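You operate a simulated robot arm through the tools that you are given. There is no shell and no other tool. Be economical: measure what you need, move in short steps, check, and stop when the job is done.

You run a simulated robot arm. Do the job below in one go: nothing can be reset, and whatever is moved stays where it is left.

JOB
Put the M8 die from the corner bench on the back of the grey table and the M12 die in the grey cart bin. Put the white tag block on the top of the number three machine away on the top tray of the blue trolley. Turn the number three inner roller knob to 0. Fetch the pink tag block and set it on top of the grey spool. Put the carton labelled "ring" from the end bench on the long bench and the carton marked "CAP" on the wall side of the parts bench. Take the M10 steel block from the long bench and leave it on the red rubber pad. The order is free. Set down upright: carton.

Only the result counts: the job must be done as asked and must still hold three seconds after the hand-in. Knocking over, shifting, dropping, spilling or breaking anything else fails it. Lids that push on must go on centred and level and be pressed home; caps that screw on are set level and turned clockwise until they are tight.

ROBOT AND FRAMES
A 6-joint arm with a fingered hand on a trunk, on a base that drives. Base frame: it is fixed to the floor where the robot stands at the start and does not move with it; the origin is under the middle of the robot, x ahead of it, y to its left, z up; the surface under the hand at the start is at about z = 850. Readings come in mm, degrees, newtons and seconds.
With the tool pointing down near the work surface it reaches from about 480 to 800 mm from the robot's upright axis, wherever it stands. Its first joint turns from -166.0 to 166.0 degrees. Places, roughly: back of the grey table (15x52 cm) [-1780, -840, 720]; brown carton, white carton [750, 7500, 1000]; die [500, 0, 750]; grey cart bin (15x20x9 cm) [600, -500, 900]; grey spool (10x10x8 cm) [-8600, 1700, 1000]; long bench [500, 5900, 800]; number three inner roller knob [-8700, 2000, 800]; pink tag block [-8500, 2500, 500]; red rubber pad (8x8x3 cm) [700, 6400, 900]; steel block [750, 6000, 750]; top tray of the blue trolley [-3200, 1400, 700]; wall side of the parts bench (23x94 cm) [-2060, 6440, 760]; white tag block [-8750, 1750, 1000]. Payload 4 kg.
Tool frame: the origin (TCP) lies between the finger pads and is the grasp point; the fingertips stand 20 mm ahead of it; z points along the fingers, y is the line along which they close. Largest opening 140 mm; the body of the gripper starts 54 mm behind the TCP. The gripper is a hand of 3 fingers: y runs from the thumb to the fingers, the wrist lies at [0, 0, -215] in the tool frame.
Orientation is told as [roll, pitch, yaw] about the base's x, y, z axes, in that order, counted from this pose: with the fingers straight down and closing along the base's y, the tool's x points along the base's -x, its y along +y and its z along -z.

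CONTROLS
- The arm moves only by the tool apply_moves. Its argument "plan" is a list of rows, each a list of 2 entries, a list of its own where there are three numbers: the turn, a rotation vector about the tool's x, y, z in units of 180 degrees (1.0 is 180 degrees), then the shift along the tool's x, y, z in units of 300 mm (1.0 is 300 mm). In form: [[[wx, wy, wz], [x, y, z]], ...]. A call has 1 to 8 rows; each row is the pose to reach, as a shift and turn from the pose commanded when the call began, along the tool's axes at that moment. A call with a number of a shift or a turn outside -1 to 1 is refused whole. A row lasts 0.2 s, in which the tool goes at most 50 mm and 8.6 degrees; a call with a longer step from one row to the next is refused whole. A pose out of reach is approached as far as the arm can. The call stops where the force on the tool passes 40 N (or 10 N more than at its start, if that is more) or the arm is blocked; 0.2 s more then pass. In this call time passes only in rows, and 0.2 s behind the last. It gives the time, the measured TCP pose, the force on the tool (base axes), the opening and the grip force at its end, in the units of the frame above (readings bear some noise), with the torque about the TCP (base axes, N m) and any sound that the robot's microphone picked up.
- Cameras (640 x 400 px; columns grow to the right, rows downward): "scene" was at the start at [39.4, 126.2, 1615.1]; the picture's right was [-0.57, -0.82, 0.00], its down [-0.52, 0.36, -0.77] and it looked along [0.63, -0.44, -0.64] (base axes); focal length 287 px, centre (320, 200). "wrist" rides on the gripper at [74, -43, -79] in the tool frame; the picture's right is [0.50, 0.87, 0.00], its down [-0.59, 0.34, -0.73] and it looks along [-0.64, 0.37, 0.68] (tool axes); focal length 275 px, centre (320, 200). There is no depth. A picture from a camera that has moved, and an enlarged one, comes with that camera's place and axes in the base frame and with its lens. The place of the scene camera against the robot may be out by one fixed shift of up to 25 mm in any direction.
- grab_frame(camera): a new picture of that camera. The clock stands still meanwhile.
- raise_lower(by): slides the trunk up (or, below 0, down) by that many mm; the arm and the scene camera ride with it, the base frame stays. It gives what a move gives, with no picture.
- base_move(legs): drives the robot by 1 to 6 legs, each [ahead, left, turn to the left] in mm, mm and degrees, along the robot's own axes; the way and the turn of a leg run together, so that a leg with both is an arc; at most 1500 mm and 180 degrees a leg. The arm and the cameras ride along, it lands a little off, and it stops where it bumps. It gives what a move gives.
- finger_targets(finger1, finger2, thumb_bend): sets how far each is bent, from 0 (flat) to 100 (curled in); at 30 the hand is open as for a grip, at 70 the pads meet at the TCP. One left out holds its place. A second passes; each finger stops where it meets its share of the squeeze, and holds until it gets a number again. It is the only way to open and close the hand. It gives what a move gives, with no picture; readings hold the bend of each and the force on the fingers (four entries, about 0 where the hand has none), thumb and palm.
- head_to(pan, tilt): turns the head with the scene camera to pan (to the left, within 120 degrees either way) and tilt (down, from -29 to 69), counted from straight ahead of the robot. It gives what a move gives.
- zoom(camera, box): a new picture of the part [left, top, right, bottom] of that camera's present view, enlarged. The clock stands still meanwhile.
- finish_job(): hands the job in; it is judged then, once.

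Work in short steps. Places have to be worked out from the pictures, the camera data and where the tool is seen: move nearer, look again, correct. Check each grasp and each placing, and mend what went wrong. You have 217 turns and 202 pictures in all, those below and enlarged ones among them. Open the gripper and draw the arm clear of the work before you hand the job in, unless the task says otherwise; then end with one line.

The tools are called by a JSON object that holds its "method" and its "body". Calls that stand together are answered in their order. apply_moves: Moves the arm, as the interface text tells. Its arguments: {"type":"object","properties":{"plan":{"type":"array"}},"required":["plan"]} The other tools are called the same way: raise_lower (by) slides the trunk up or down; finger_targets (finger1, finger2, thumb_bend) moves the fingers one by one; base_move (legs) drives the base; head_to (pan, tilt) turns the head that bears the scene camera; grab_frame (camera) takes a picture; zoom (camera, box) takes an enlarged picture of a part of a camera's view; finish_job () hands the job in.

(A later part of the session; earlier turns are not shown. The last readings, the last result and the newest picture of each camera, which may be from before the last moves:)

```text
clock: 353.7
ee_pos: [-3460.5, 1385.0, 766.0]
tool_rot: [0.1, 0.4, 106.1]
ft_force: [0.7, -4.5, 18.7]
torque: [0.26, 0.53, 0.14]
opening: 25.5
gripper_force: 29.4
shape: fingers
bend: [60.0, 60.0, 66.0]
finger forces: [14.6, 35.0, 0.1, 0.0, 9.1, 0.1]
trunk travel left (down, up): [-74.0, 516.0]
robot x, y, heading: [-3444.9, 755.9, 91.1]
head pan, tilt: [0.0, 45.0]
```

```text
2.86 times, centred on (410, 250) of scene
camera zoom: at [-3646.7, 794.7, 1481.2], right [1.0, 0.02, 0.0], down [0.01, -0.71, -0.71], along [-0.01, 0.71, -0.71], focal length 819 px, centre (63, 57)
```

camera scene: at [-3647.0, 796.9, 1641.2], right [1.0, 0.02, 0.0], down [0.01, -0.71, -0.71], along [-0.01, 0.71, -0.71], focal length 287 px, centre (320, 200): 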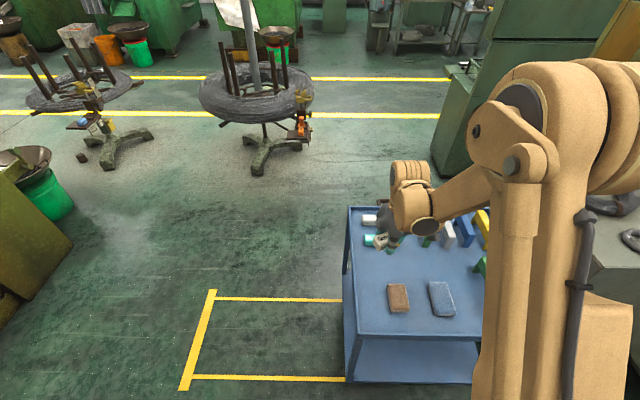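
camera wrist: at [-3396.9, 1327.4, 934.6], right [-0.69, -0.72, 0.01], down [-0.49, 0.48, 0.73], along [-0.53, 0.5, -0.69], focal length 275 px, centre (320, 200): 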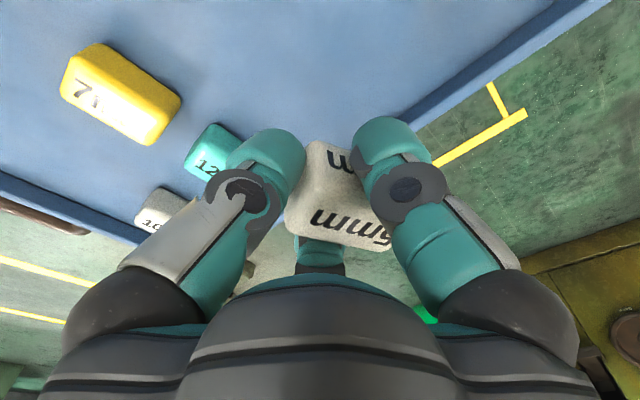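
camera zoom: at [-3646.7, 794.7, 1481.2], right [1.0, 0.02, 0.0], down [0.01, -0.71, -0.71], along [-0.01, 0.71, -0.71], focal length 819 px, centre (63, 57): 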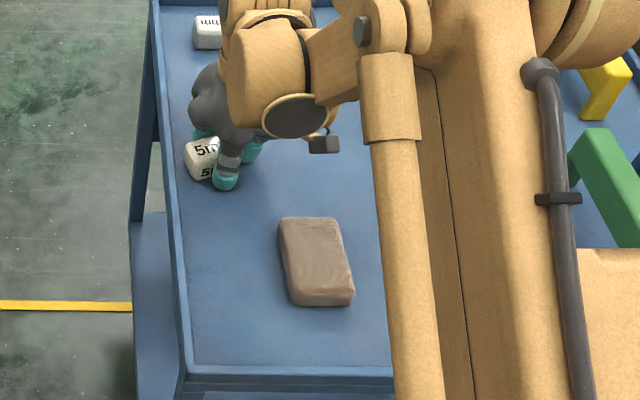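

The trolley hasn't moved. I ease up a bit more, then release and lift.

{"method": "apply_moves", "body": {"plan": [[[0, 0, 0], [0, 0, -0.007]]]}}

{"method": "finger_targets", "body": {"finger1": 48, "finger2": 48, "thumb_bend": 52}}

{"method": "apply_moves", "body": {"plan": [[[0, 0, 0], [0, 0, -0.08]], [[0, 0, 0], [0, 0, -0.24]], [[0, 0, 0], [0, 0, -0.4]], [[0, 0, 0], [0, 0, -0.56]], [[0, 0, 0], [0, 0, -0.72]]]}}

{"method": "zoom", "body": {"camera": "scene", "box": [320, 180, 500, 320]}}

```text
clock: 354.1
ee_pos: [-3460.5, 1386.4, 767.3]
tool_rot: [0.1, 0.4, 106.0]
ft_force: [0.3, -0.2, 1.5]
torque: [0.0, 0.09, 0.0]
opening: 25.3
gripper_force: 16.7
shape: fingers
bend: [61.0, 59.0, 66.0]
finger forces: [11.4, 14.0, 0.0, 0.0, 8.7, 0.1]
trunk travel left (down, up): [-74.0, 516.0]
robot x, y, heading: [-3442.5, 754.3, 90.9]
head pan, tilt: [0.0, 45.0]
```

```text
clock: 355.1
ee_pos: [-3458.7, 1385.7, 768.0]
tool_rot: [0.0, 0.4, 106.2]
ft_force: [3.6, -0.3, 11.2]
torque: [0.36, 0.21, -0.14]
opening: 63.7
gripper_force: 6.0
shape: fingers
bend: [48.0, 50.0, 52.0]
finger forces: [0.1, 10.6, 0.1, 0.1, 1.1, 0.0]
trunk travel left (down, up): [-74.0, 516.0]
robot x, y, heading: [-3447.0, 752.6, 90.9]
head pan, tilt: [0.0, 45.0]
```

```text
clock: 356.3
ee_pos: [-3460.0, 1386.6, 981.1]
tool_rot: [0.1, 0.5, 106.0]
ft_force: [-0.4, -0.5, 0.4]
torque: [-0.02, 0.01, -0.01]
opening: 63.9
gripper_force: 0.0
shape: fingers
bend: [48.0, 48.0, 52.0]
finger forces: [0.1, 0.0, 0.0, 0.0, 0.0, 0.1]
trunk travel left (down, up): [-74.0, 516.0]
robot x, y, heading: [-3446.1, 753.0, 91.0]
head pan, tilt: [0.0, 45.0]
```

```text
2.86 times, centred on (410, 250) of scene
camera zoom: at [-3646.8, 796.7, 1481.2], right [1.0, 0.02, 0.0], down [0.01, -0.71, -0.71], along [-0.01, 0.71, -0.71], focal length 819 px, centre (63, 57)
```

zoom: 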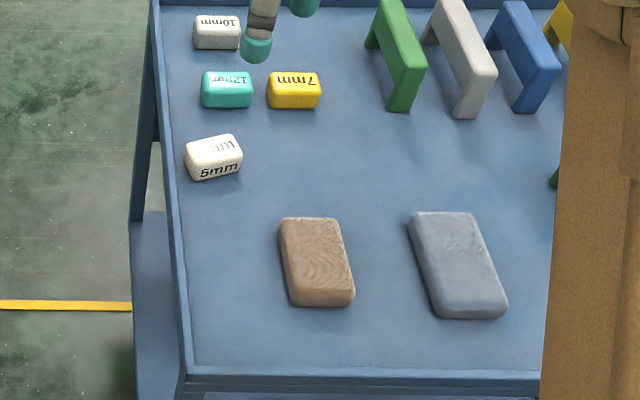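

The white tag is on the tray. Next I go to the benches along the wall: back off, then east in the aisle.

{"method": "raise_lower", "body": {"by": 100}}

{"method": "base_move", "body": {"legs": [[-450, 0, -1], [0, -1450, 0]]}}

```text
clock: 357.6
ee_pos: [-3459.6, 1387.8, 1082.1]
tool_rot: [0.1, 0.5, 106.1]
ft_force: [-0.6, -0.5, 0.4]
torque: [0.0, -0.01, 0.03]
opening: 64.0
gripper_force: 0.0
shape: fingers
bend: [48.0, 48.0, 52.0]
finger forces: [0.0, 0.1, 0.1, 0.1, 0.1, 0.0]
trunk travel left (down, up): [-174.0, 416.0]
robot x, y, heading: [-3443.3, 756.7, 90.9]
head pan, tilt: [0.0, 45.0]
```

```text
clock: 367.1
ee_pos: [-1980.6, 925.8, 1080.8]
tool_rot: [0.3, 0.5, 104.1]
ft_force: [-0.2, -0.3, 0.1]
torque: [-0.05, -0.02, 0.02]
opening: 63.6
gripper_force: 0.0
shape: fingers
bend: [48.0, 48.0, 52.0]
finger forces: [0.0, 0.0, 0.0, 0.1, 0.1, 0.0]
trunk travel left (down, up): [-174.0, 416.0]
robot x, y, heading: [-1989.2, 293.8, 88.7]
head pan, tilt: [0.0, 45.0]
```

{"method": "base_move", "body": {"legs": [[0, -1450, 1.3]]}}

{"method": "head_to", "body": {"pan": 0, "tilt": 10}}

{"method": "grab_frame", "body": {"camera": "scene"}}

```text
clock: 374.6
ee_pos: [-493.1, 912.5, 1081.4]
tool_rot: [0.2, 0.5, 105.5]
ft_force: [0.3, -0.4, -0.3]
torque: [0.01, -0.02, 0.0]
opening: 63.6
gripper_force: 0.0
shape: fingers
bend: [48.0, 48.0, 52.0]
finger forces: [0.0, 0.0, 0.0, 0.1, 0.0, 0.0]
trunk travel left (down, up): [-174.0, 416.0]
robot x, y, heading: [-483.3, 281.4, 90.1]
head pan, tilt: [0.0, 45.0]
```

```text
clock: 375.6
ee_pos: [-494.7, 912.9, 1080.0]
tool_rot: [0.1, 0.5, 105.6]
ft_force: [-0.3, 0.0, 0.3]
torque: [-0.01, 0.0, -0.01]
opening: 63.4
gripper_force: 0.1
shape: fingers
bend: [48.0, 48.0, 52.0]
finger forces: [0.1, 0.1, 0.1, 0.0, 0.0, 0.0]
trunk travel left (down, up): [-174.0, 416.0]
robot x, y, heading: [-484.2, 279.5, 90.3]
head pan, tilt: [0.0, 10.0]
```

```text
62 pictures are left
camera scene: at [-687.5, 337.3, 1636.1], right [1.0, 0.0, 0.0], down [0.0, -0.17, -0.98], along [0.0, 0.98, -0.17], focal length 287 px, centre (320, 200)
```

scene: 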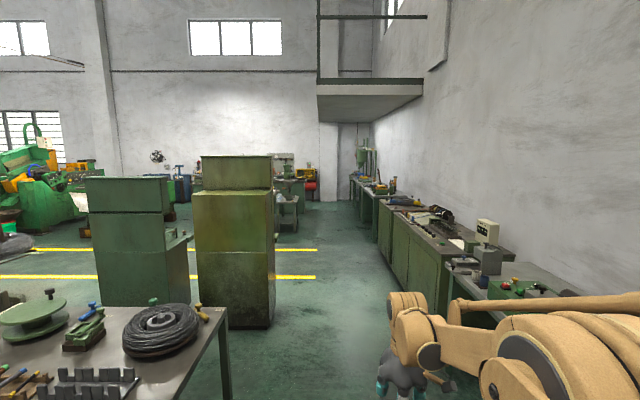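

The corridor north is clear between the cabinets and the benches. I drive in stages with heading checks.

{"method": "base_move", "body": {"legs": [[1450, 0, 0], [1000, 0, 0]]}}

```text
clock: 387.5
ee_pos: [-457.5, 3360.9, 1081.4]
tool_rot: [0.1, 0.5, 103.8]
ft_force: [-0.6, 0.5, -0.6]
torque: [0.0, -0.02, -0.01]
opening: 63.7
gripper_force: 0.0
shape: fingers
bend: [48.0, 48.0, 52.0]
finger forces: [0.0, 0.0, 0.0, 0.0, 0.1, 0.0]
trunk travel left (down, up): [-174.0, 416.0]
robot x, y, heading: [-470.7, 2722.0, 88.5]
head pan, tilt: [0.0, 10.0]
```

{"method": "base_move", "body": {"legs": [[1450, 0, 1.6], [1100, 0, 0]]}}

{"method": "head_to", "body": {"pan": -35, "tilt": 25}}

{"method": "grab_frame", "body": {"camera": "scene"}}

```text
clock: 399.8
ee_pos: [-476.1, 5879.7, 1081.6]
tool_rot: [0.1, 0.5, 105.7]
ft_force: [0.5, 0.2, -0.3]
torque: [0.0, 0.02, -0.01]
opening: 63.5
gripper_force: 0.0
shape: fingers
bend: [48.0, 48.0, 52.0]
finger forces: [0.0, 0.1, 0.0, 0.0, 0.0, 0.0]
trunk travel left (down, up): [-174.0, 416.0]
robot x, y, heading: [-466.7, 5247.2, 90.3]
head pan, tilt: [0.0, 10.0]
```

```text
clock: 400.8
ee_pos: [-477.3, 5878.1, 1081.2]
tool_rot: [0.1, 0.4, 105.6]
ft_force: [-0.5, -0.7, 0.3]
torque: [0.04, -0.01, -0.01]
opening: 63.6
gripper_force: 0.1
shape: fingers
bend: [48.0, 48.0, 52.0]
finger forces: [0.1, 0.1, 0.1, 0.1, 0.0, 0.0]
trunk travel left (down, up): [-174.0, 416.0]
robot x, y, heading: [-468.3, 5242.8, 90.5]
head pan, tilt: [-35.0, 25.0]
```

```text
61 pictures are left
camera scene: at [-615.5, 5284.8, 1611.8], right [0.82, -0.57, 0.0], down [-0.24, -0.35, -0.91], along [0.51, 0.75, -0.42], focal length 287 px, centre (320, 200)
```

scene: 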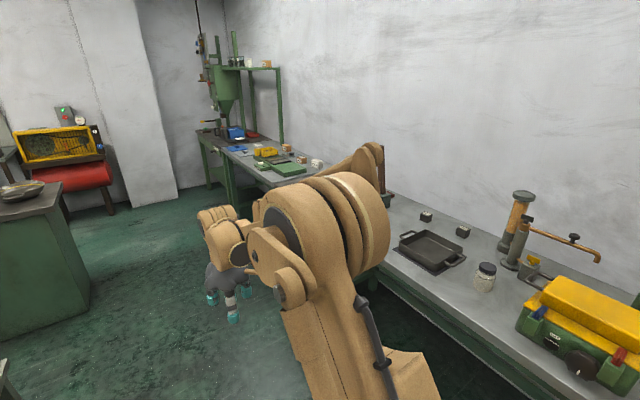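

I move to y≈6050, turn to face the long bench, and look.

{"method": "base_move", "body": {"legs": [[800, 0, 0], [0, 0, -90]]}}

{"method": "head_to", "body": {"pan": 0, "tilt": 25}}

{"method": "grab_frame", "body": {"camera": "scene"}}

{"method": "head_to", "body": {"pan": 45, "tilt": 20}}

{"method": "grab_frame", "body": {"camera": "scene"}}

```text
clock: 409.0
ee_pos: [154.3, 6081.4, 1082.2]
tool_rot: [0.0, 0.6, 16.8]
ft_force: [0.4, -0.1, 0.2]
torque: [0.01, -0.01, 0.01]
opening: 63.7
gripper_force: 0.2
shape: fingers
bend: [48.0, 48.0, 52.0]
finger forces: [0.0, 0.0, 0.1, 0.1, 0.0, 0.0]
trunk travel left (down, up): [-174.0, 416.0]
robot x, y, heading: [-479.5, 6056.8, 1.6]
head pan, tilt: [-35.0, 25.0]
```

```text
clock: 410.0
ee_pos: [154.9, 6083.5, 1081.5]
tool_rot: [0.1, 0.5, 16.8]
ft_force: [-0.3, -0.2, -0.5]
torque: [0.04, -0.03, 0.01]
opening: 63.8
gripper_force: 0.1
shape: fingers
bend: [48.0, 48.0, 52.0]
finger forces: [0.1, 0.0, 0.0, 0.0, 0.1, 0.0]
trunk travel left (down, up): [-174.0, 416.0]
robot x, y, heading: [-478.4, 6056.2, 1.6]
head pan, tilt: [0.0, 25.0]
```

```text
60 pictures are left
camera scene: at [-422.8, 6235.9, 1611.8], right [0.03, -1.0, 0.0], down [-0.42, -0.01, -0.91], along [0.91, 0.02, -0.42], focal length 287 px, centre (320, 200)
```

scene: 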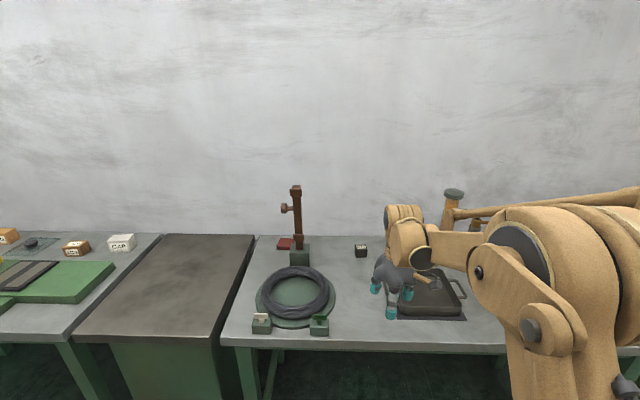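

```text
clock: 411.1
ee_pos: [154.1, 6083.6, 1081.4]
tool_rot: [0.2, 0.4, 16.8]
ft_force: [-0.1, 0.0, 0.4]
torque: [-0.01, 0.0, 0.0]
opening: 63.6
gripper_force: 0.2
shape: fingers
bend: [48.0, 48.0, 52.0]
finger forces: [0.1, 0.0, 0.0, 0.0, 0.0, 0.1]
trunk travel left (down, up): [-174.0, 416.0]
robot x, y, heading: [-481.6, 6058.7, 1.7]
head pan, tilt: [45.0, 20.0]
```

```text
59 pictures are left
camera scene: at [-450.9, 6301.0, 1619.9], right [0.73, -0.69, 0.0], down [-0.24, -0.25, -0.94], along [0.65, 0.68, -0.34], focal length 287 px, centre (320, 200)
```

scene: 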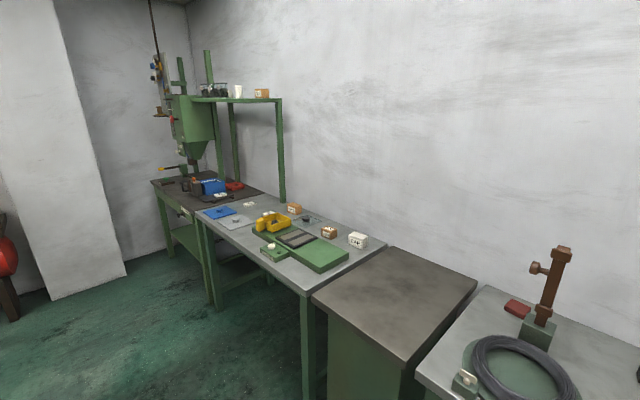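

I zoom on the cartons and on the steel blocks and red pad.

{"method": "zoom", "body": {"camera": "scene", "box": [200, 70, 380, 275]}}

{"method": "head_to", "body": {"pan": -5, "tilt": 30}}

{"method": "zoom", "body": {"camera": "scene", "box": [220, 170, 480, 320]}}

```text
1.95 times, centred on (290, 172) of scene
camera zoom: at [-450.9, 6301.0, 1619.9], right [0.73, -0.69, 0.0], down [-0.24, -0.25, -0.94], along [0.65, 0.68, -0.34], focal length 560 px, centre (378, 254)
```

zoom: 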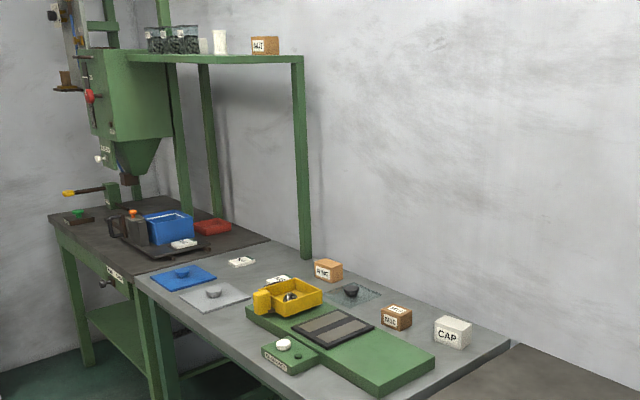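

```text
clock: 412.3
ee_pos: [154.1, 6083.2, 1081.8]
tool_rot: [0.1, 0.5, 16.8]
ft_force: [0.2, 0.5, -0.4]
torque: [-0.01, -0.02, 0.02]
opening: 63.5
gripper_force: 0.1
shape: fingers
bend: [48.0, 48.0, 52.0]
finger forces: [0.0, 0.0, 0.0, 0.1, 0.0, 0.0]
trunk travel left (down, up): [-174.0, 416.0]
robot x, y, heading: [-478.8, 6059.7, 1.5]
head pan, tilt: [-5.0, 30.0]
```

```text
2.46 times, centred on (350, 245) of scene
camera zoom: at [-424.7, 6228.1, 1603.8], right [-0.06, -1.0, 0.0], down [-0.5, 0.03, -0.87], along [0.86, -0.05, -0.5], focal length 706 px, centre (246, 89)
```

zoom: 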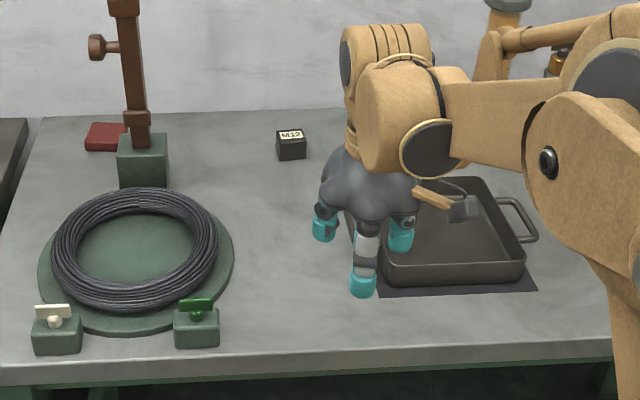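

M12 is visible; the other block behind the arm should be M10. The red pad is at about (735,6438), beside a post. I drive up to the bench and look for M10 with the wrist camera.

{"method": "base_move", "body": {"legs": [[455, 0, -1.6]]}}

{"method": "apply_moves", "body": {"plan": [[[0, 0, 0.045], [0, -0.1, 0]], [[0, 0, 0.09], [0.05, -0.2, 0]], [[0, 0, 0.135], [0.1, -0.28, 0]], [[0, 0, 0.18], [0.15, -0.35, 0]], [[0, 0, 0.22], [0.2, -0.42, 0]]]}}

{"method": "grab_frame", "body": {"camera": "wrist"}}

```text
clock: 415.0
ee_pos: [599.0, 6071.1, 1080.9]
tool_rot: [0.1, 0.5, 15.1]
ft_force: [-0.3, -0.3, -0.2]
torque: [0.0, 0.02, -0.04]
opening: 63.6
gripper_force: 0.0
shape: fingers
bend: [48.0, 48.0, 52.0]
finger forces: [0.0, 0.0, 0.1, 0.1, 0.1, 0.0]
trunk travel left (down, up): [-174.0, 416.0]
robot x, y, heading: [-33.4, 6066.5, -0.1]
head pan, tilt: [-5.0, 30.0]
```

```text
clock: 416.2
ee_pos: [572.5, 5932.4, 1081.7]
tool_rot: [-0.3, 0.5, -24.4]
ft_force: [-0.4, 0.0, -0.8]
torque: [0.02, 0.0, 0.02]
opening: 64.0
gripper_force: 0.1
shape: fingers
bend: [48.0, 48.0, 52.0]
finger forces: [0.1, 0.0, 0.1, 0.1, 0.0, 0.0]
trunk travel left (down, up): [-174.0, 416.0]
robot x, y, heading: [-38.1, 6064.4, 0.1]
head pan, tilt: [-5.0, 30.0]
```

```text
56 pictures are left
camera wrist: at [488.6, 5923.9, 1160.3], right [-0.1, 1.0, 0.0], down [0.68, 0.06, 0.73], along [0.73, 0.07, -0.68], focal length 275 px, centre (320, 200)
```

wrist: 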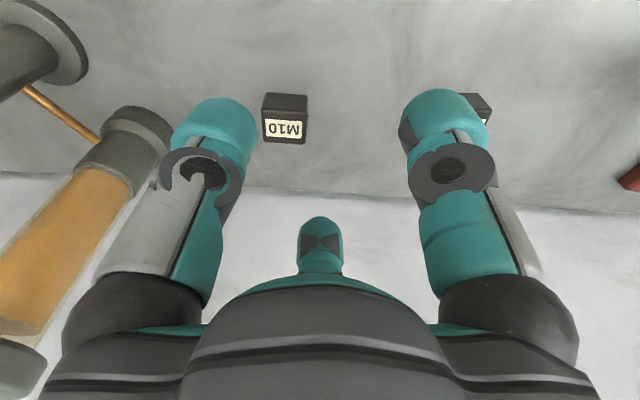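

M10 is found at about (688,5898). I square the hand up and move above it.

{"method": "apply_moves", "body": {"plan": [[[0, 0, -0.046], [-0.1, 0.014, 0.06]], [[0, 0, -0.092], [-0.2, 0.028, 0.14]], [[0, 0, -0.136], [-0.3, 0.042, 0.22]], [[0, 0, -0.136], [-0.4, 0.056, 0.3]]]}}

{"method": "apply_moves", "body": {"plan": [[[0.042, 0, 0], [0, 0, 0]], [[0.083, 0, 0], [0, 0, 0]]]}}

{"method": "finger_targets", "body": {"finger1": 40, "finger2": 40, "thumb_bend": 40}}

{"method": "grab_frame", "body": {"camera": "wrist"}}

```text
clock: 417.2
ee_pos: [690.1, 5900.0, 991.0]
tool_rot: [0.0, 0.5, 0.2]
ft_force: [-0.3, 0.4, -0.5]
torque: [0.0, -0.01, 0.0]
opening: 63.6
gripper_force: 0.0
shape: fingers
bend: [48.0, 48.0, 52.0]
finger forces: [0.1, 0.0, 0.0, 0.1, 0.1, 0.1]
trunk travel left (down, up): [-174.0, 416.0]
robot x, y, heading: [-36.4, 6063.8, 0.1]
head pan, tilt: [-5.0, 30.0]
```

```text
clock: 417.8
ee_pos: [688.7, 5900.1, 991.7]
tool_rot: [-15.1, 0.7, 0.0]
ft_force: [0.6, 0.8, 0.5]
torque: [-0.01, 0.03, -0.02]
opening: 63.7
gripper_force: 0.1
shape: fingers
bend: [48.0, 48.0, 52.0]
finger forces: [0.0, 0.0, 0.1, 0.1, 0.0, 0.1]
trunk travel left (down, up): [-174.0, 416.0]
robot x, y, heading: [-36.5, 6065.6, 0.1]
head pan, tilt: [-5.0, 30.0]
```

```text
clock: 418.8
ee_pos: [687.5, 5899.3, 991.5]
tool_rot: [-14.9, 0.5, 0.0]
ft_force: [-0.2, 0.7, -0.4]
torque: [-0.01, 0.0, 0.01]
opening: 94.8
gripper_force: 0.0
shape: fingers
bend: [40.0, 40.0, 40.0]
finger forces: [0.0, 0.1, 0.0, 0.0, 0.0, 0.0]
trunk travel left (down, up): [-174.0, 416.0]
robot x, y, heading: [-34.6, 6066.2, -0.2]
head pan, tilt: [-5.0, 30.0]
```

```text
55 pictures are left
camera wrist: at [614.6, 5878.9, 1078.7], right [-0.5, 0.84, -0.22], down [0.59, 0.52, 0.62], along [0.63, 0.18, -0.76], focal length 275 px, centre (320, 200)
```

wrist: 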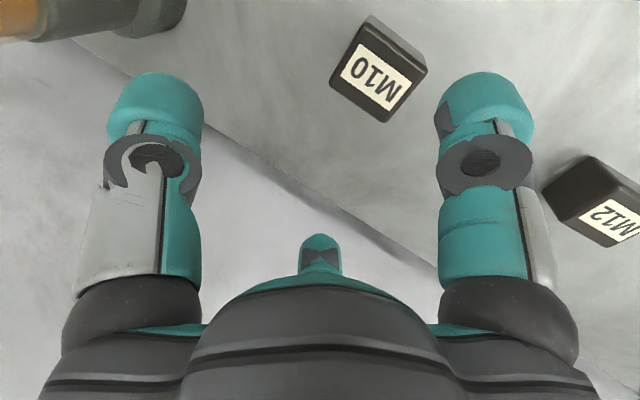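

M10's top is at z≈899, centred at (660,5898). I descend over it.

{"method": "apply_moves", "body": {"plan": [[[0, 0, 0], [0.093, 0.0, 0.05]], [[0, 0, 0], [0.093, 0.04, 0.19]], [[0, 0, 0], [0.093, 0.083, 0.33]]]}}

{"method": "grab_frame", "body": {"camera": "wrist"}}

```text
clock: 419.6
ee_pos: [661.2, 5896.9, 889.0]
tool_rot: [-14.9, 0.5, 0.1]
ft_force: [-0.4, 0.1, 0.8]
torque: [0.02, -0.01, -0.02]
opening: 94.8
gripper_force: 0.1
shape: fingers
bend: [40.0, 40.0, 40.0]
finger forces: [0.0, 0.1, 0.0, 0.0, 0.0, 0.0]
trunk travel left (down, up): [-174.0, 416.0]
robot x, y, heading: [-33.4, 6061.7, -0.3]
head pan, tilt: [-5.0, 30.0]
```

```text
54 pictures are left
camera wrist: at [587.8, 5875.9, 976.1], right [-0.5, 0.84, -0.22], down [0.59, 0.52, 0.62], along [0.63, 0.18, -0.76], focal length 275 px, centre (320, 200)
```

wrist: 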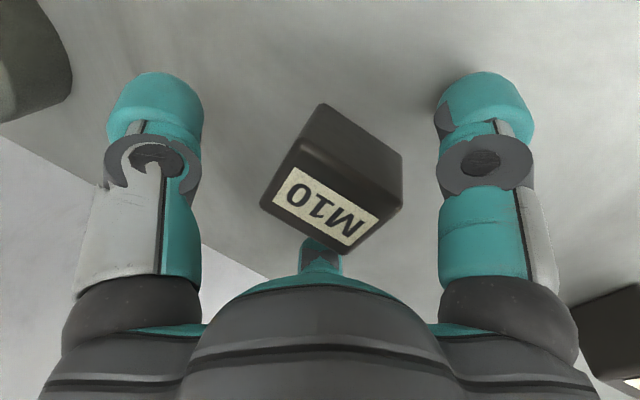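

The block is between the fingers. I lower 10 mm more, shift -6 mm in x, and close.

{"method": "apply_moves", "body": {"plan": [[[0, 0, 0], [0.02, 0.009, 0.033]]]}}

{"method": "finger_targets", "body": {"finger1": 75, "finger2": 75, "thumb_bend": 75}}

{"method": "raise_lower", "body": {"by": 150}}

{"method": "grab_frame", "body": {"camera": "wrist"}}

```text
clock: 420.1
ee_pos: [653.6, 5896.8, 883.1]
tool_rot: [-15.0, 0.3, 0.1]
ft_force: [1.1, -1.6, 30.5]
torque: [1.01, 0.5, 0.17]
opening: 94.4
gripper_force: 15.5
shape: fingers
bend: [41.0, 39.0, 40.0]
finger forces: [20.3, 10.3, 0.1, 0.0, 0.0, 0.1]
trunk travel left (down, up): [-174.0, 416.0]
robot x, y, heading: [-33.2, 6063.5, -0.2]
head pan, tilt: [-5.0, 30.0]
stopped in row 1: the force on the tool passed its limit at 43 N (the readings are from after the stop); the commanded pose is now the measured one
```

```text
clock: 420.7
ee_pos: [654.4, 5899.5, 884.2]
tool_rot: [-14.9, 0.1, 0.3]
ft_force: [1.7, 4.6, 30.6]
torque: [1.04, -1.58, 0.18]
opening: 9.5
gripper_force: 28.0
shape: fingers
bend: [64.0, 48.0, 74.0]
finger forces: [10.6, 42.6, 0.1, 0.0, 2.4, 0.0]
trunk travel left (down, up): [-174.0, 416.0]
robot x, y, heading: [-34.4, 6071.0, -0.1]
head pan, tilt: [-5.0, 30.0]
stopped: the force on the tool passed its limit at 41 N (the readings are from after the stop); the commanded pose is now the measured one
```

```text
clock: 422.4
ee_pos: [655.8, 5899.7, 1030.1]
tool_rot: [-15.0, 0.4, 0.2]
ft_force: [-0.6, 0.0, -5.5]
torque: [-0.13, 0.05, 0.0]
opening: 9.8
gripper_force: 13.3
shape: fingers
bend: [64.0, 49.0, 74.0]
finger forces: [12.3, 13.1, 0.0, 0.0, 1.8, 0.1]
trunk travel left (down, up): [-324.0, 266.0]
robot x, y, heading: [-37.1, 6061.5, -0.1]
head pan, tilt: [-5.0, 30.0]
```

```text
53 pictures are left
camera wrist: at [583.1, 5876.7, 1117.3], right [-0.5, 0.83, -0.22], down [0.59, 0.52, 0.62], along [0.63, 0.18, -0.75], focal length 275 px, centre (320, 200)
```

wrist: 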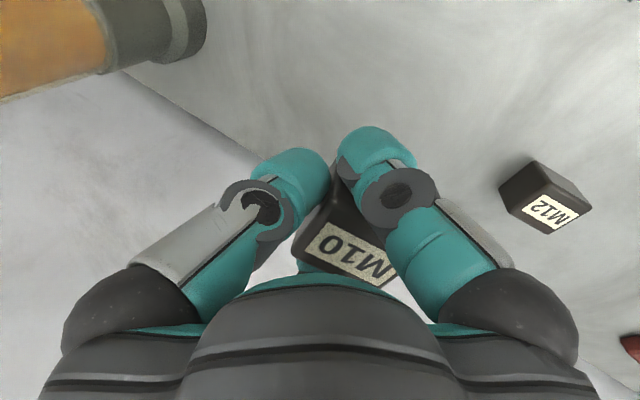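

The grip is lopsided. I set the block back down, release and realign.

{"method": "raise_lower", "body": {"by": -144}}

{"method": "finger_targets", "body": {"finger1": 40, "finger2": 40, "thumb_bend": 40}}

{"method": "raise_lower", "body": {"by": 40}}

{"method": "grab_frame", "body": {"camera": "wrist"}}

```text
clock: 424.1
ee_pos: [656.4, 5897.5, 886.0]
tool_rot: [-15.0, 0.4, 0.2]
ft_force: [-0.6, 0.4, -5.1]
torque: [-0.14, 0.06, 0.03]
opening: 9.9
gripper_force: 13.0
shape: fingers
bend: [64.0, 49.0, 74.0]
finger forces: [12.5, 12.9, 0.0, 0.0, 1.8, 0.1]
trunk travel left (down, up): [-180.0, 410.0]
robot x, y, heading: [-33.6, 6064.3, -0.1]
head pan, tilt: [-5.0, 30.0]
```

```text
clock: 425.1
ee_pos: [655.6, 5897.2, 887.2]
tool_rot: [-15.0, 0.4, 0.2]
ft_force: [0.3, -0.8, -0.7]
torque: [-0.01, 0.01, -0.01]
opening: 94.6
gripper_force: 0.0
shape: fingers
bend: [40.0, 40.0, 40.0]
finger forces: [0.0, 0.0, 0.1, 0.1, 0.0, 0.0]
trunk travel left (down, up): [-180.0, 410.0]
robot x, y, heading: [-38.3, 6067.3, 0.2]
head pan, tilt: [-5.0, 30.0]
```

```text
clock: 426.0
ee_pos: [656.7, 5897.5, 926.7]
tool_rot: [-15.0, 0.4, 0.2]
ft_force: [-0.7, 0.0, -0.9]
torque: [0.0, -0.01, -0.01]
opening: 95.0
gripper_force: 0.0
shape: fingers
bend: [40.0, 40.0, 40.0]
finger forces: [0.0, 0.0, 0.0, 0.0, 0.0, 0.0]
trunk travel left (down, up): [-220.0, 370.0]
robot x, y, heading: [-32.2, 6064.8, -0.1]
head pan, tilt: [-5.0, 30.0]
```

```text
52 pictures are left
camera wrist: at [582.6, 5876.8, 1013.7], right [-0.5, 0.83, -0.22], down [0.59, 0.52, 0.62], along [0.63, 0.18, -0.75], focal length 275 px, centre (320, 200)
```

wrist: 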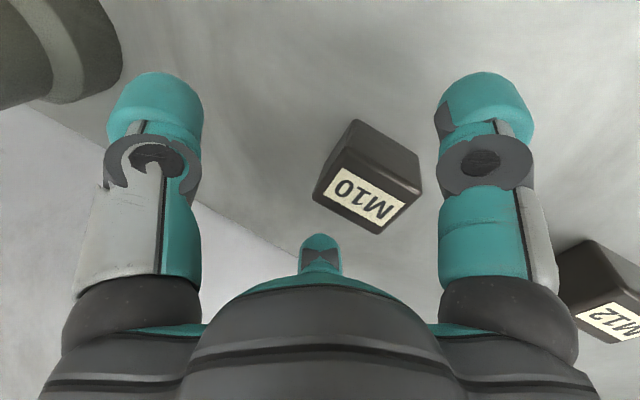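

The block stands at about (661,5918). I shift +20 mm in y, descend to z≈888 and grip again.

{"method": "apply_moves", "body": {"plan": [[[0, 0, 0], [-0.015, 0.063, -0.017]], [[0, 0, 0], [-0.015, 0.08, 0.05]], [[0, 0, 0], [-0.015, 0.096, 0.108]]]}}

{"method": "finger_targets", "body": {"finger1": 70, "finger2": 70, "thumb_bend": 70}}

{"method": "grab_frame", "body": {"camera": "wrist"}}

```text
clock: 426.8
ee_pos: [659.9, 5916.1, 887.8]
tool_rot: [-15.0, 0.4, 0.0]
ft_force: [-0.2, 0.4, -0.4]
torque: [0.03, -0.02, 0.0]
opening: 94.7
gripper_force: 0.1
shape: fingers
bend: [40.0, 40.0, 40.0]
finger forces: [0.0, 0.0, 0.0, 0.0, 0.0, 0.0]
trunk travel left (down, up): [-220.0, 370.0]
robot x, y, heading: [-37.7, 6062.6, 0.0]
head pan, tilt: [-5.0, 30.0]
```

```text
clock: 427.8
ee_pos: [660.4, 5917.6, 888.3]
tool_rot: [-14.9, 0.3, 0.3]
ft_force: [-0.4, -2.7, 2.3]
torque: [0.06, 0.0, 0.02]
opening: 33.2
gripper_force: 18.1
shape: fingers
bend: [58.0, 56.0, 64.0]
finger forces: [10.2, 12.1, 0.1, 0.1, 15.9, 0.0]
trunk travel left (down, up): [-220.0, 370.0]
robot x, y, heading: [-35.2, 6065.3, -0.2]
head pan, tilt: [-5.0, 30.0]
```

```text
51 pictures are left
camera wrist: at [586.6, 5896.0, 975.9], right [-0.5, 0.84, -0.22], down [0.59, 0.52, 0.62], along [0.63, 0.18, -0.75], focal length 275 px, centre (320, 200)
```

wrist: 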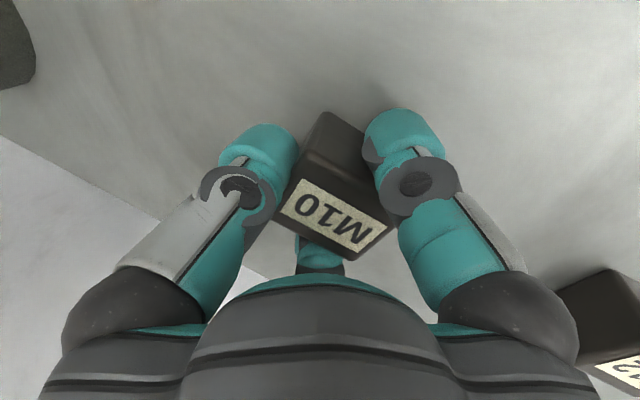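

Good grip. I lift, retract, and drive to be level with the pad, keeping the hand in front of the post.

{"method": "raise_lower", "body": {"by": 200}}

{"method": "apply_moves", "body": {"plan": [[[0, 0, 0], [0.15, 0, 0]], [[0, 0, 0], [0.3, 0, 0]], [[0, 0, 0], [0.45, 0, 0]], [[0, 0, 0], [0.53, 0, 0]]]}}

{"method": "base_move", "body": {"legs": [[0, 430, 0], [35, 0, 0]]}}

{"method": "apply_moves", "body": {"plan": [[[0, 0, 0], [0, 0.145, -0.04]], [[0, 0, 0], [0, 0.29, -0.08]], [[0, 0, 0], [0, 0.435, -0.116]], [[0, 0, 0], [0, 0.54, -0.145]]]}}

{"method": "head_to", "body": {"pan": 0, "tilt": 40}}

{"method": "grab_frame", "body": {"camera": "scene"}}

```text
clock: 429.9
ee_pos: [661.7, 5916.4, 1087.8]
tool_rot: [-15.0, 0.4, 0.3]
ft_force: [0.3, 0.2, -5.5]
torque: [-0.06, -0.04, -0.01]
opening: 31.9
gripper_force: 16.7
shape: fingers
bend: [58.0, 56.0, 65.0]
finger forces: [10.1, 11.4, 0.0, 0.1, 12.5, 0.0]
trunk travel left (down, up): [-420.0, 170.0]
robot x, y, heading: [-36.0, 6063.1, 0.0]
head pan, tilt: [-5.0, 30.0]
```

```text
clock: 430.9
ee_pos: [499.6, 5916.8, 1090.0]
tool_rot: [-15.0, 0.4, 0.2]
ft_force: [0.3, -0.4, -5.5]
torque: [-0.06, 0.0, -0.04]
opening: 31.6
gripper_force: 16.7
shape: fingers
bend: [58.0, 56.0, 65.0]
finger forces: [9.9, 11.2, 0.1, 0.0, 11.6, 0.0]
trunk travel left (down, up): [-420.0, 170.0]
robot x, y, heading: [-33.3, 6065.8, -0.2]
head pan, tilt: [-5.0, 30.0]
```

```text
clock: 433.2
ee_pos: [498.6, 6271.0, 1089.5]
tool_rot: [-15.1, 0.3, -0.4]
ft_force: [-0.4, 0.7, -4.5]
torque: [-0.06, 0.02, 0.01]
opening: 29.5
gripper_force: 16.4
shape: fingers
bend: [58.0, 56.0, 66.0]
finger forces: [10.6, 12.0, 0.1, 0.0, 9.4, 0.1]
trunk travel left (down, up): [-420.0, 170.0]
robot x, y, heading: [-31.7, 6424.9, -0.1]
head pan, tilt: [-5.0, 30.0]
stopped in leg 1: the force on the tool passed its limit at 96 N (the readings are from after the stop); the commanded pose is now the measured one
```

```text
clock: 433.4
ee_pos: [497.3, 6269.1, 1088.7]
tool_rot: [-15.4, 0.3, -1.1]
ft_force: [-0.3, -23.8, -7.7]
torque: [3.03, 0.03, -0.11]
opening: 30.0
gripper_force: 16.6
shape: fingers
bend: [58.0, 56.0, 66.0]
finger forces: [10.5, 11.9, 0.0, 0.0, 9.3, 0.0]
trunk travel left (down, up): [-420.0, 170.0]
robot x, y, heading: [-35.0, 6423.4, -0.4]
head pan, tilt: [-5.0, 30.0]
stopped in row 1: the force on the tool passed its limit at 72 N (the readings are from after the stop); the commanded pose is now the measured one
```

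```text
clock: 434.2
ee_pos: [497.7, 6269.8, 1090.5]
tool_rot: [-15.3, 0.3, -0.9]
ft_force: [-0.2, -20.2, -6.5]
torque: [2.67, 0.05, -0.11]
opening: 29.8
gripper_force: 15.6
shape: fingers
bend: [58.0, 56.0, 66.0]
finger forces: [10.6, 12.0, 0.1, 0.1, 9.5, 0.0]
trunk travel left (down, up): [-420.0, 170.0]
robot x, y, heading: [-33.4, 6426.2, -0.3]
head pan, tilt: [0.0, 40.0]
```

```text
50 pictures are left
camera scene: at [20.6, 6593.5, 1835.0], right [-0.01, -1.0, 0.0], down [-0.64, 0.01, -0.77], along [0.77, 0.0, -0.64], focal length 287 px, centre (320, 200)
```

scene: 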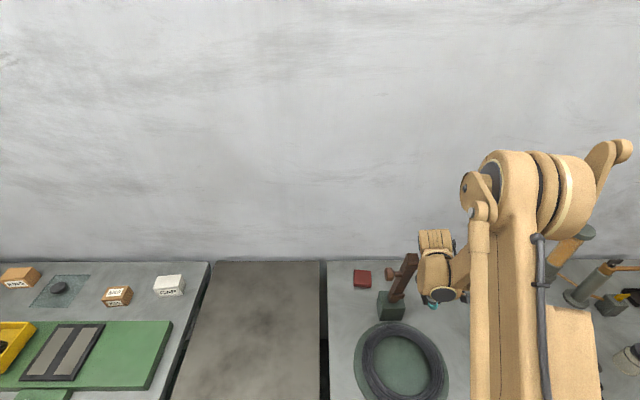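

The hand's side met the post, which actually stands at about (583,6343). It appears still upright. I back off immediately and inspect.

{"method": "apply_moves", "body": {"plan": [[[0, 0, 0], [0, -0.129, 0.035]], [[0, 0, 0], [0, -0.25, 0.07]]]}}

{"method": "zoom", "body": {"camera": "scene", "box": [320, 230, 480, 380]}}

```text
clock: 434.8
ee_pos: [498.0, 6192.6, 1091.1]
tool_rot: [-15.3, 0.3, -0.7]
ft_force: [0.0, 0.3, -5.8]
torque: [-0.07, -0.01, 0.03]
opening: 29.7
gripper_force: 15.9
shape: fingers
bend: [58.0, 56.0, 66.0]
finger forces: [10.6, 11.9, 0.0, 0.1, 9.2, 0.0]
trunk travel left (down, up): [-420.0, 170.0]
robot x, y, heading: [-34.7, 6428.0, -0.2]
head pan, tilt: [0.0, 40.0]
```

```text
2.67 times, centred on (400, 305) of scene
camera zoom: at [20.1, 6597.2, 1834.6], right [0.0, -1.0, 0.0], down [-0.64, 0.0, -0.77], along [0.77, 0.0, -0.64], focal length 765 px, centre (107, -80)
```

zoom: 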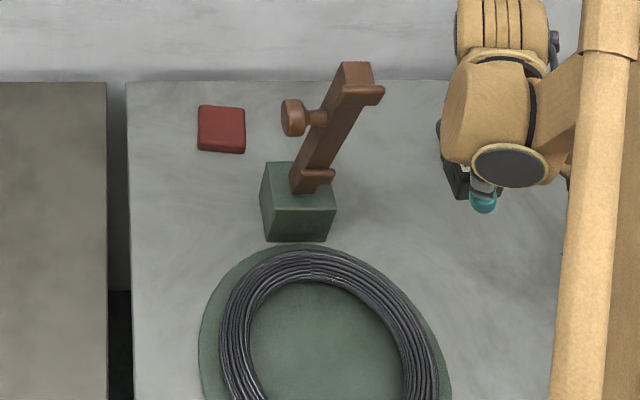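

The post and its base haven't moved; they sit at (570,6345), with the pad at about (670,6428). I raise the hand well above the post, shift the base left and come over the pad from that side.

{"method": "raise_lower", "body": {"by": 168}}

{"method": "base_move", "body": {"legs": [[0, 135, 0.2]]}}

{"method": "apply_moves", "body": {"plan": [[[0, 0, 0], [-0.05, 0.14, -0.035]], [[0, 0, 0], [-0.15, 0.25, -0.065]], [[0, 0, 0], [-0.28, 0.33, -0.085]], [[0, 0, 0], [-0.41, 0.4, -0.105]], [[0, 0, 0], [-0.55, 0.45, -0.12]]]}}

{"method": "grab_frame", "body": {"camera": "wrist"}}

```text
clock: 436.7
ee_pos: [497.4, 6192.6, 1257.6]
tool_rot: [-15.4, 0.3, -0.8]
ft_force: [-0.1, 0.1, -6.2]
torque: [-0.07, 0.06, -0.01]
opening: 29.9
gripper_force: 15.5
shape: fingers
bend: [58.0, 56.0, 66.0]
finger forces: [10.7, 11.8, 0.1, 0.0, 9.2, 0.0]
trunk travel left (down, up): [-588.0, 2.0]
robot x, y, heading: [-35.8, 6423.3, -0.4]
head pan, tilt: [0.0, 40.0]
```

```text
clock: 438.0
ee_pos: [496.8, 6308.3, 1258.4]
tool_rot: [-15.8, 0.3, -1.2]
ft_force: [-0.1, -5.3, -6.1]
torque: [-0.23, -0.04, -0.07]
opening: 32.0
gripper_force: 19.5
shape: fingers
bend: [58.0, 56.0, 65.0]
finger forces: [11.4, 13.0, 0.1, 0.0, 13.2, 0.0]
trunk travel left (down, up): [-588.0, 2.0]
robot x, y, heading: [-34.9, 6545.3, -0.2]
head pan, tilt: [0.0, 40.0]
stopped in leg 1: the force on the tool passed its limit at 44 N (the readings are from after the stop); the commanded pose is now the measured one
```

```text
clock: 438.3
ee_pos: [499.5, 6313.8, 1260.5]
tool_rot: [-16.5, 0.4, -1.9]
ft_force: [-2.5, -28.1, 4.5]
torque: [-0.71, 0.05, 0.05]
opening: 35.8
gripper_force: 25.9
shape: fingers
bend: [58.0, 56.0, 62.0]
finger forces: [15.2, 12.8, 0.1, 0.1, 23.5, 0.0]
trunk travel left (down, up): [-588.0, 2.0]
robot x, y, heading: [-35.6, 6542.7, -0.7]
head pan, tilt: [0.0, 40.0]
stopped in row 1: the force on the tool passed its limit at 51 N (the readings are from after the stop); the commanded pose is now the measured one
```

```text
48 pictures are left
camera wrist: at [425.2, 6298.5, 1347.9], right [-0.47, 0.85, -0.24], down [0.61, 0.52, 0.6], along [0.64, 0.14, -0.76], focal length 275 px, centre (320, 200)
```

wrist: 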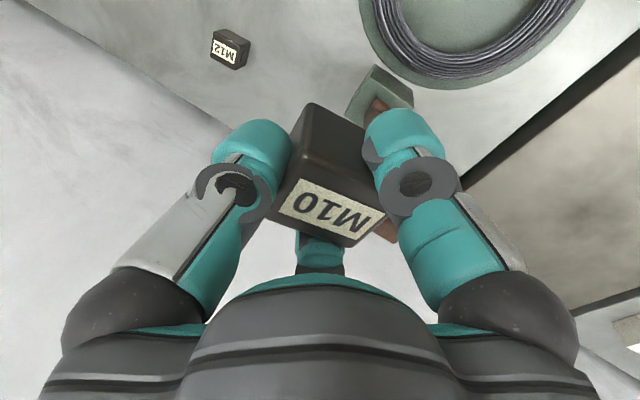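

The post is taller than I judged. I back off toward -y, then reverse the base out from the bench to go round it properly.

{"method": "apply_moves", "body": {"plan": [[[0, 0, 0], [0, -0.1, 0.025]], [[0, 0, 0], [0, -0.2, 0.05]]]}}

{"method": "base_move", "body": {"legs": [[-350, 0, 0.6], [0, 250, 0]]}}

{"method": "head_to", "body": {"pan": -20, "tilt": 35}}

{"method": "grab_frame", "body": {"camera": "scene"}}

```text
clock: 438.9
ee_pos: [499.5, 6254.0, 1263.7]
tool_rot: [-16.3, 0.5, -1.5]
ft_force: [0.0, -1.1, -5.4]
torque: [-0.02, 0.0, 0.01]
opening: 33.1
gripper_force: 17.3
shape: fingers
bend: [57.0, 56.0, 64.0]
finger forces: [10.8, 11.7, 0.0, 0.0, 12.5, 0.0]
trunk travel left (down, up): [-588.0, 2.0]
robot x, y, heading: [-34.8, 6543.1, -0.5]
head pan, tilt: [0.0, 40.0]
```

```text
clock: 442.6
ee_pos: [156.5, 6513.0, 1263.1]
tool_rot: [-16.4, 0.5, -1.0]
ft_force: [0.2, -0.1, -6.4]
torque: [0.0, 0.01, 0.01]
opening: 32.8
gripper_force: 17.2
shape: fingers
bend: [57.0, 56.0, 64.0]
finger forces: [10.9, 11.7, 0.0, 0.1, 12.2, 0.0]
trunk travel left (down, up): [-588.0, 2.0]
robot x, y, heading: [-378.7, 6792.8, -0.1]
head pan, tilt: [0.0, 40.0]
```

```text
clock: 443.4
ee_pos: [156.8, 6514.0, 1262.6]
tool_rot: [-16.4, 0.4, -0.9]
ft_force: [0.1, -0.2, -5.8]
torque: [-0.02, 0.02, -0.01]
opening: 33.0
gripper_force: 17.7
shape: fingers
bend: [57.0, 56.0, 64.0]
finger forces: [10.8, 11.6, 0.0, 0.0, 12.2, 0.1]
trunk travel left (down, up): [-588.0, 2.0]
robot x, y, heading: [-383.1, 6793.7, 0.4]
head pan, tilt: [-20.0, 35.0]
```

```text
47 pictures are left
camera scene: at [-328.9, 6938.6, 2010.0], right [-0.34, -0.94, 0.0], down [-0.54, 0.19, -0.82], along [0.77, -0.28, -0.57], focal length 287 px, centre (320, 200)
```

scene: 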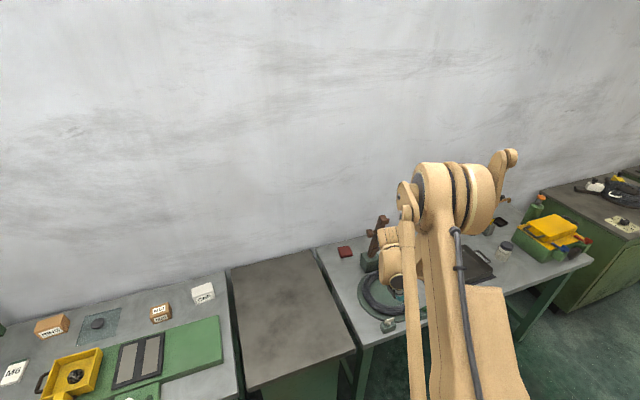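

The post stands undisturbed. I swing the hand to the left, move in at y≈6650, and approach the pad from the left.

{"method": "apply_moves", "body": {"plan": [[[0, 0, 0], [0, 0.14, -0.04]], [[0, 0, 0], [0, 0.28, -0.08]], [[0, 0, 0], [0, 0.4, -0.115]]]}}

{"method": "base_move", "body": {"legs": [[0, -140, 0], [350, 0, 0]]}}

{"method": "apply_moves", "body": {"plan": [[[0, 0, 0], [-0.14, 0.02, 0]], [[0, 0, 0], [-0.28, 0.03, 0]], [[0, 0, 0], [-0.42, 0.05, 0]], [[0, 0, 0], [-0.54, 0.05, 0]]]}}

{"method": "raise_lower", "body": {"by": -270}}

{"method": "grab_frame", "body": {"camera": "wrist"}}

```text
clock: 444.2
ee_pos: [158.4, 6637.0, 1264.0]
tool_rot: [-16.5, 0.4, -1.0]
ft_force: [0.0, 0.7, -5.4]
torque: [-0.05, 0.04, -0.01]
opening: 33.1
gripper_force: 17.2
shape: fingers
bend: [57.0, 56.0, 64.0]
finger forces: [10.8, 11.4, 0.0, 0.0, 12.4, 0.0]
trunk travel left (down, up): [-588.0, 2.0]
robot x, y, heading: [-380.9, 6795.1, 0.1]
head pan, tilt: [-20.0, 35.0]
```

```text
clock: 447.4
ee_pos: [504.0, 6496.9, 1263.2]
tool_rot: [-16.4, 0.4, -1.0]
ft_force: [0.2, 0.2, -6.4]
torque: [-0.04, 0.03, 0.0]
opening: 32.9
gripper_force: 18.2
shape: fingers
bend: [57.0, 56.0, 64.0]
finger forces: [10.8, 11.4, 0.0, 0.1, 12.3, 0.0]
trunk travel left (down, up): [-588.0, 2.0]
robot x, y, heading: [-34.5, 6656.9, 0.1]
head pan, tilt: [-20.0, 35.0]
```

```text
clock: 448.4
ee_pos: [666.7, 6508.2, 1256.4]
tool_rot: [-16.4, 0.5, -0.9]
ft_force: [0.6, 0.3, -5.3]
torque: [-0.03, 0.04, -0.01]
opening: 32.7
gripper_force: 16.5
shape: fingers
bend: [58.0, 56.0, 64.0]
finger forces: [10.4, 11.3, 0.0, 0.0, 11.6, 0.1]
trunk travel left (down, up): [-588.0, 2.0]
robot x, y, heading: [-31.0, 6655.7, 0.1]
head pan, tilt: [-20.0, 35.0]
```

```text
clock: 451.1
ee_pos: [665.2, 6507.4, 987.5]
tool_rot: [-16.4, 0.4, -1.0]
ft_force: [0.2, 0.4, -6.8]
torque: [-0.01, 0.01, -0.03]
opening: 32.5
gripper_force: 16.8
shape: fingers
bend: [58.0, 56.0, 64.0]
finger forces: [10.5, 11.1, 0.0, 0.1, 11.6, 0.0]
trunk travel left (down, up): [-318.0, 272.0]
robot x, y, heading: [-34.9, 6655.8, 0.1]
head pan, tilt: [-20.0, 35.0]
```

```text
46 pictures are left
camera wrist: at [591.1, 6491.1, 1074.8], right [-0.49, 0.84, -0.24], down [0.6, 0.52, 0.6], along [0.63, 0.15, -0.76], focal length 275 px, centre (320, 200)
```

wrist: 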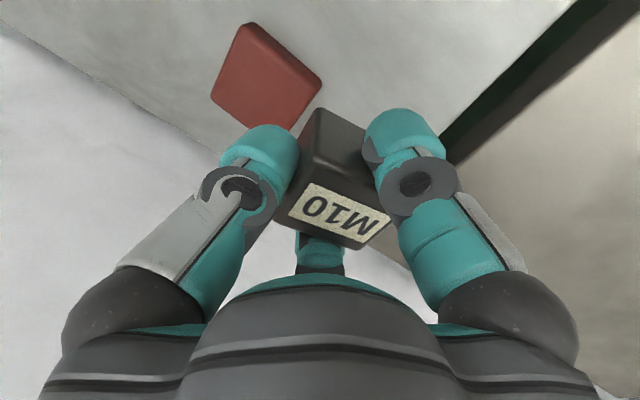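

The pad is ahead at about (688,6440). I slide over it at z≈948 and look again.

{"method": "apply_moves", "body": {"plan": [[[0, 0, 0], [-0.05, -0.09, 0.08]], [[0, 0, 0], [-0.073, -0.177, 0.191]]]}}

{"method": "grab_frame", "body": {"camera": "wrist"}}

{"method": "zoom", "body": {"camera": "scene", "box": [320, 140, 520, 280]}}

```text
clock: 451.7
ee_pos: [686.0, 6441.2, 945.1]
tool_rot: [-16.3, 0.3, -1.0]
ft_force: [0.5, -0.6, -4.7]
torque: [-0.07, 0.0, 0.04]
opening: 32.6
gripper_force: 16.3
shape: fingers
bend: [58.0, 56.0, 64.0]
finger forces: [10.3, 11.1, 0.1, 0.0, 11.5, 0.0]
trunk travel left (down, up): [-318.0, 272.0]
robot x, y, heading: [-39.5, 6653.7, 0.1]
head pan, tilt: [-20.0, 35.0]
```

```text
45 pictures are left
camera wrist: at [612.3, 6424.9, 1032.7], right [-0.49, 0.84, -0.24], down [0.6, 0.52, 0.6], along [0.63, 0.15, -0.76], focal length 275 px, centre (320, 200)
```

wrist: 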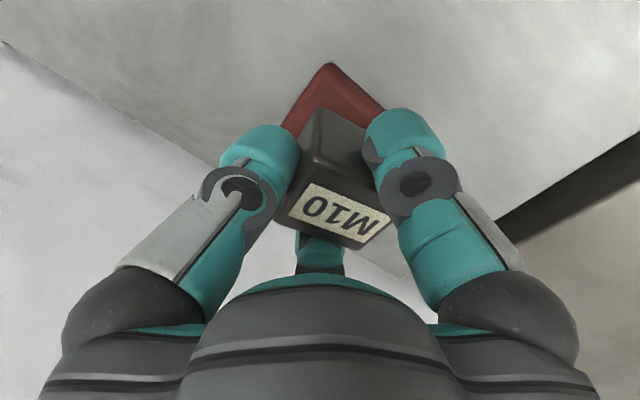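

```text
2.86 times, centred on (420, 210) of scene
camera zoom: at [17.3, 6799.2, 1740.0], right [-0.34, -0.94, 0.0], down [-0.54, 0.2, -0.82], along [0.77, -0.28, -0.57], focal length 819 px, centre (34, 171)
```

zoom: 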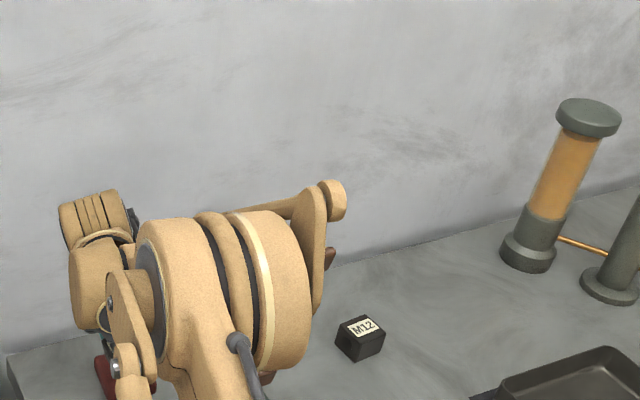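

Pad top z≈867, centred at (691,6441), and I'm above it. I lower to near contact, then creep.

{"method": "apply_moves", "body": {"plan": [[[0, 0, 0], [-0.013, 0.014, 0.048]], [[0, 0, 0], [-0.013, 0.028, 0.096]], [[0, 0, 0], [-0.013, 0.036, 0.122]]]}}

{"method": "apply_moves", "body": {"plan": [[[0, 0, 0], [0, 0.0047, 0.016]], [[0, 0, 0], [0, 0.0094, 0.032]], [[0, 0, 0], [0, 0.014, 0.048]]]}}

```text
clock: 452.5
ee_pos: [680.4, 6441.3, 918.8]
tool_rot: [-16.5, 0.2, -1.0]
ft_force: [10.9, -4.0, 16.4]
torque: [0.33, -0.56, -0.26]
opening: 31.8
gripper_force: 23.0
shape: fingers
bend: [58.0, 56.0, 64.0]
finger forces: [10.8, 22.5, 0.0, 0.0, 13.0, 0.1]
out of reach, approached as far as the arm can: row 2, 3
trunk travel left (down, up): [-318.0, 272.0]
robot x, y, heading: [-40.3, 6655.9, 0.1]
head pan, tilt: [-20.0, 35.0]
```

```text
clock: 453.3
ee_pos: [669.7, 6443.6, 912.9]
tool_rot: [-16.5, 0.2, -0.9]
ft_force: [12.2, -12.9, 30.4]
torque: [0.58, -0.73, -0.41]
opening: 29.7
gripper_force: 28.9
shape: fingers
bend: [59.0, 55.0, 64.0]
finger forces: [12.9, 28.8, 0.0, 0.1, 15.8, 0.1]
out of reach, approached as far as the arm can: row 1, 2, 3
trunk travel left (down, up): [-318.0, 272.0]
robot x, y, heading: [-36.0, 6657.8, -0.1]
head pan, tilt: [-20.0, 35.0]
```

I touched down while running out of reach, sliding 15 mm toward -x. I lift off, transfer height from arm to trunk, and look at the pad.

{"method": "raise_lower", "body": {"by": 40}}

{"method": "apply_moves", "body": {"plan": [[[0, 0, 0], [-0.03, -0.03, -0.11]], [[0, 0, 0], [-0.06, -0.07, -0.24]], [[0, 0, 0], [-0.073, -0.106, -0.36]]]}}

{"method": "raise_lower", "body": {"by": -115}}

{"method": "grab_frame", "body": {"camera": "wrist"}}

```text
clock: 454.2
ee_pos: [670.4, 6445.7, 949.6]
tool_rot: [-16.3, 0.4, -1.0]
ft_force: [-0.1, -0.7, -5.8]
torque: [-0.03, 0.02, -0.01]
opening: 30.2
gripper_force: 17.0
shape: fingers
bend: [58.0, 55.0, 65.0]
finger forces: [11.5, 11.0, 0.0, 0.0, 10.6, 0.0]
trunk travel left (down, up): [-358.0, 232.0]
robot x, y, heading: [-36.0, 6657.2, 0.4]
head pan, tilt: [-20.0, 35.0]
```

```text
clock: 455.0
ee_pos: [694.3, 6446.1, 1063.0]
tool_rot: [-16.4, 0.3, -1.0]
ft_force: [0.1, 0.9, -5.8]
torque: [-0.05, 0.04, 0.02]
opening: 29.9
gripper_force: 16.3
shape: fingers
bend: [58.0, 55.0, 65.0]
finger forces: [11.5, 11.2, 0.0, 0.0, 10.2, 0.0]
trunk travel left (down, up): [-358.0, 232.0]
robot x, y, heading: [-39.7, 6654.9, 0.1]
head pan, tilt: [-20.0, 35.0]
```

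```text
clock: 456.4
ee_pos: [694.2, 6446.9, 947.7]
tool_rot: [-16.4, 0.4, -1.1]
ft_force: [-0.2, -0.8, -6.0]
torque: [-0.02, 0.02, 0.05]
opening: 30.1
gripper_force: 16.1
shape: fingers
bend: [58.0, 55.0, 65.0]
finger forces: [11.5, 11.2, 0.1, 0.0, 10.3, 0.1]
trunk travel left (down, up): [-243.0, 347.0]
robot x, y, heading: [-36.6, 6653.2, 0.2]
head pan, tilt: [-20.0, 35.0]
```

```text
43 pictures are left
camera wrist: at [620.4, 6429.1, 1035.5], right [-0.49, 0.84, -0.24], down [0.6, 0.52, 0.61], along [0.63, 0.15, -0.76], focal length 275 px, centre (320, 200)
```

wrist: 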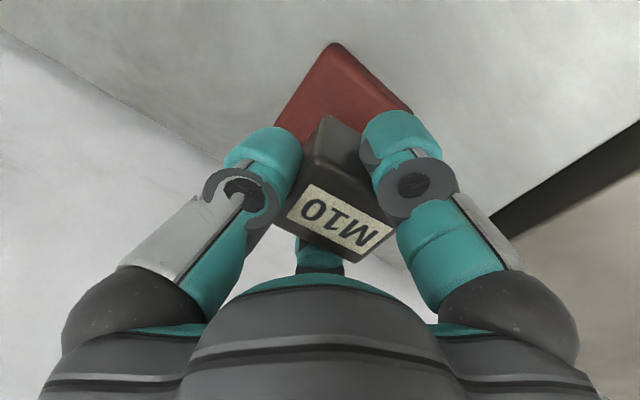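

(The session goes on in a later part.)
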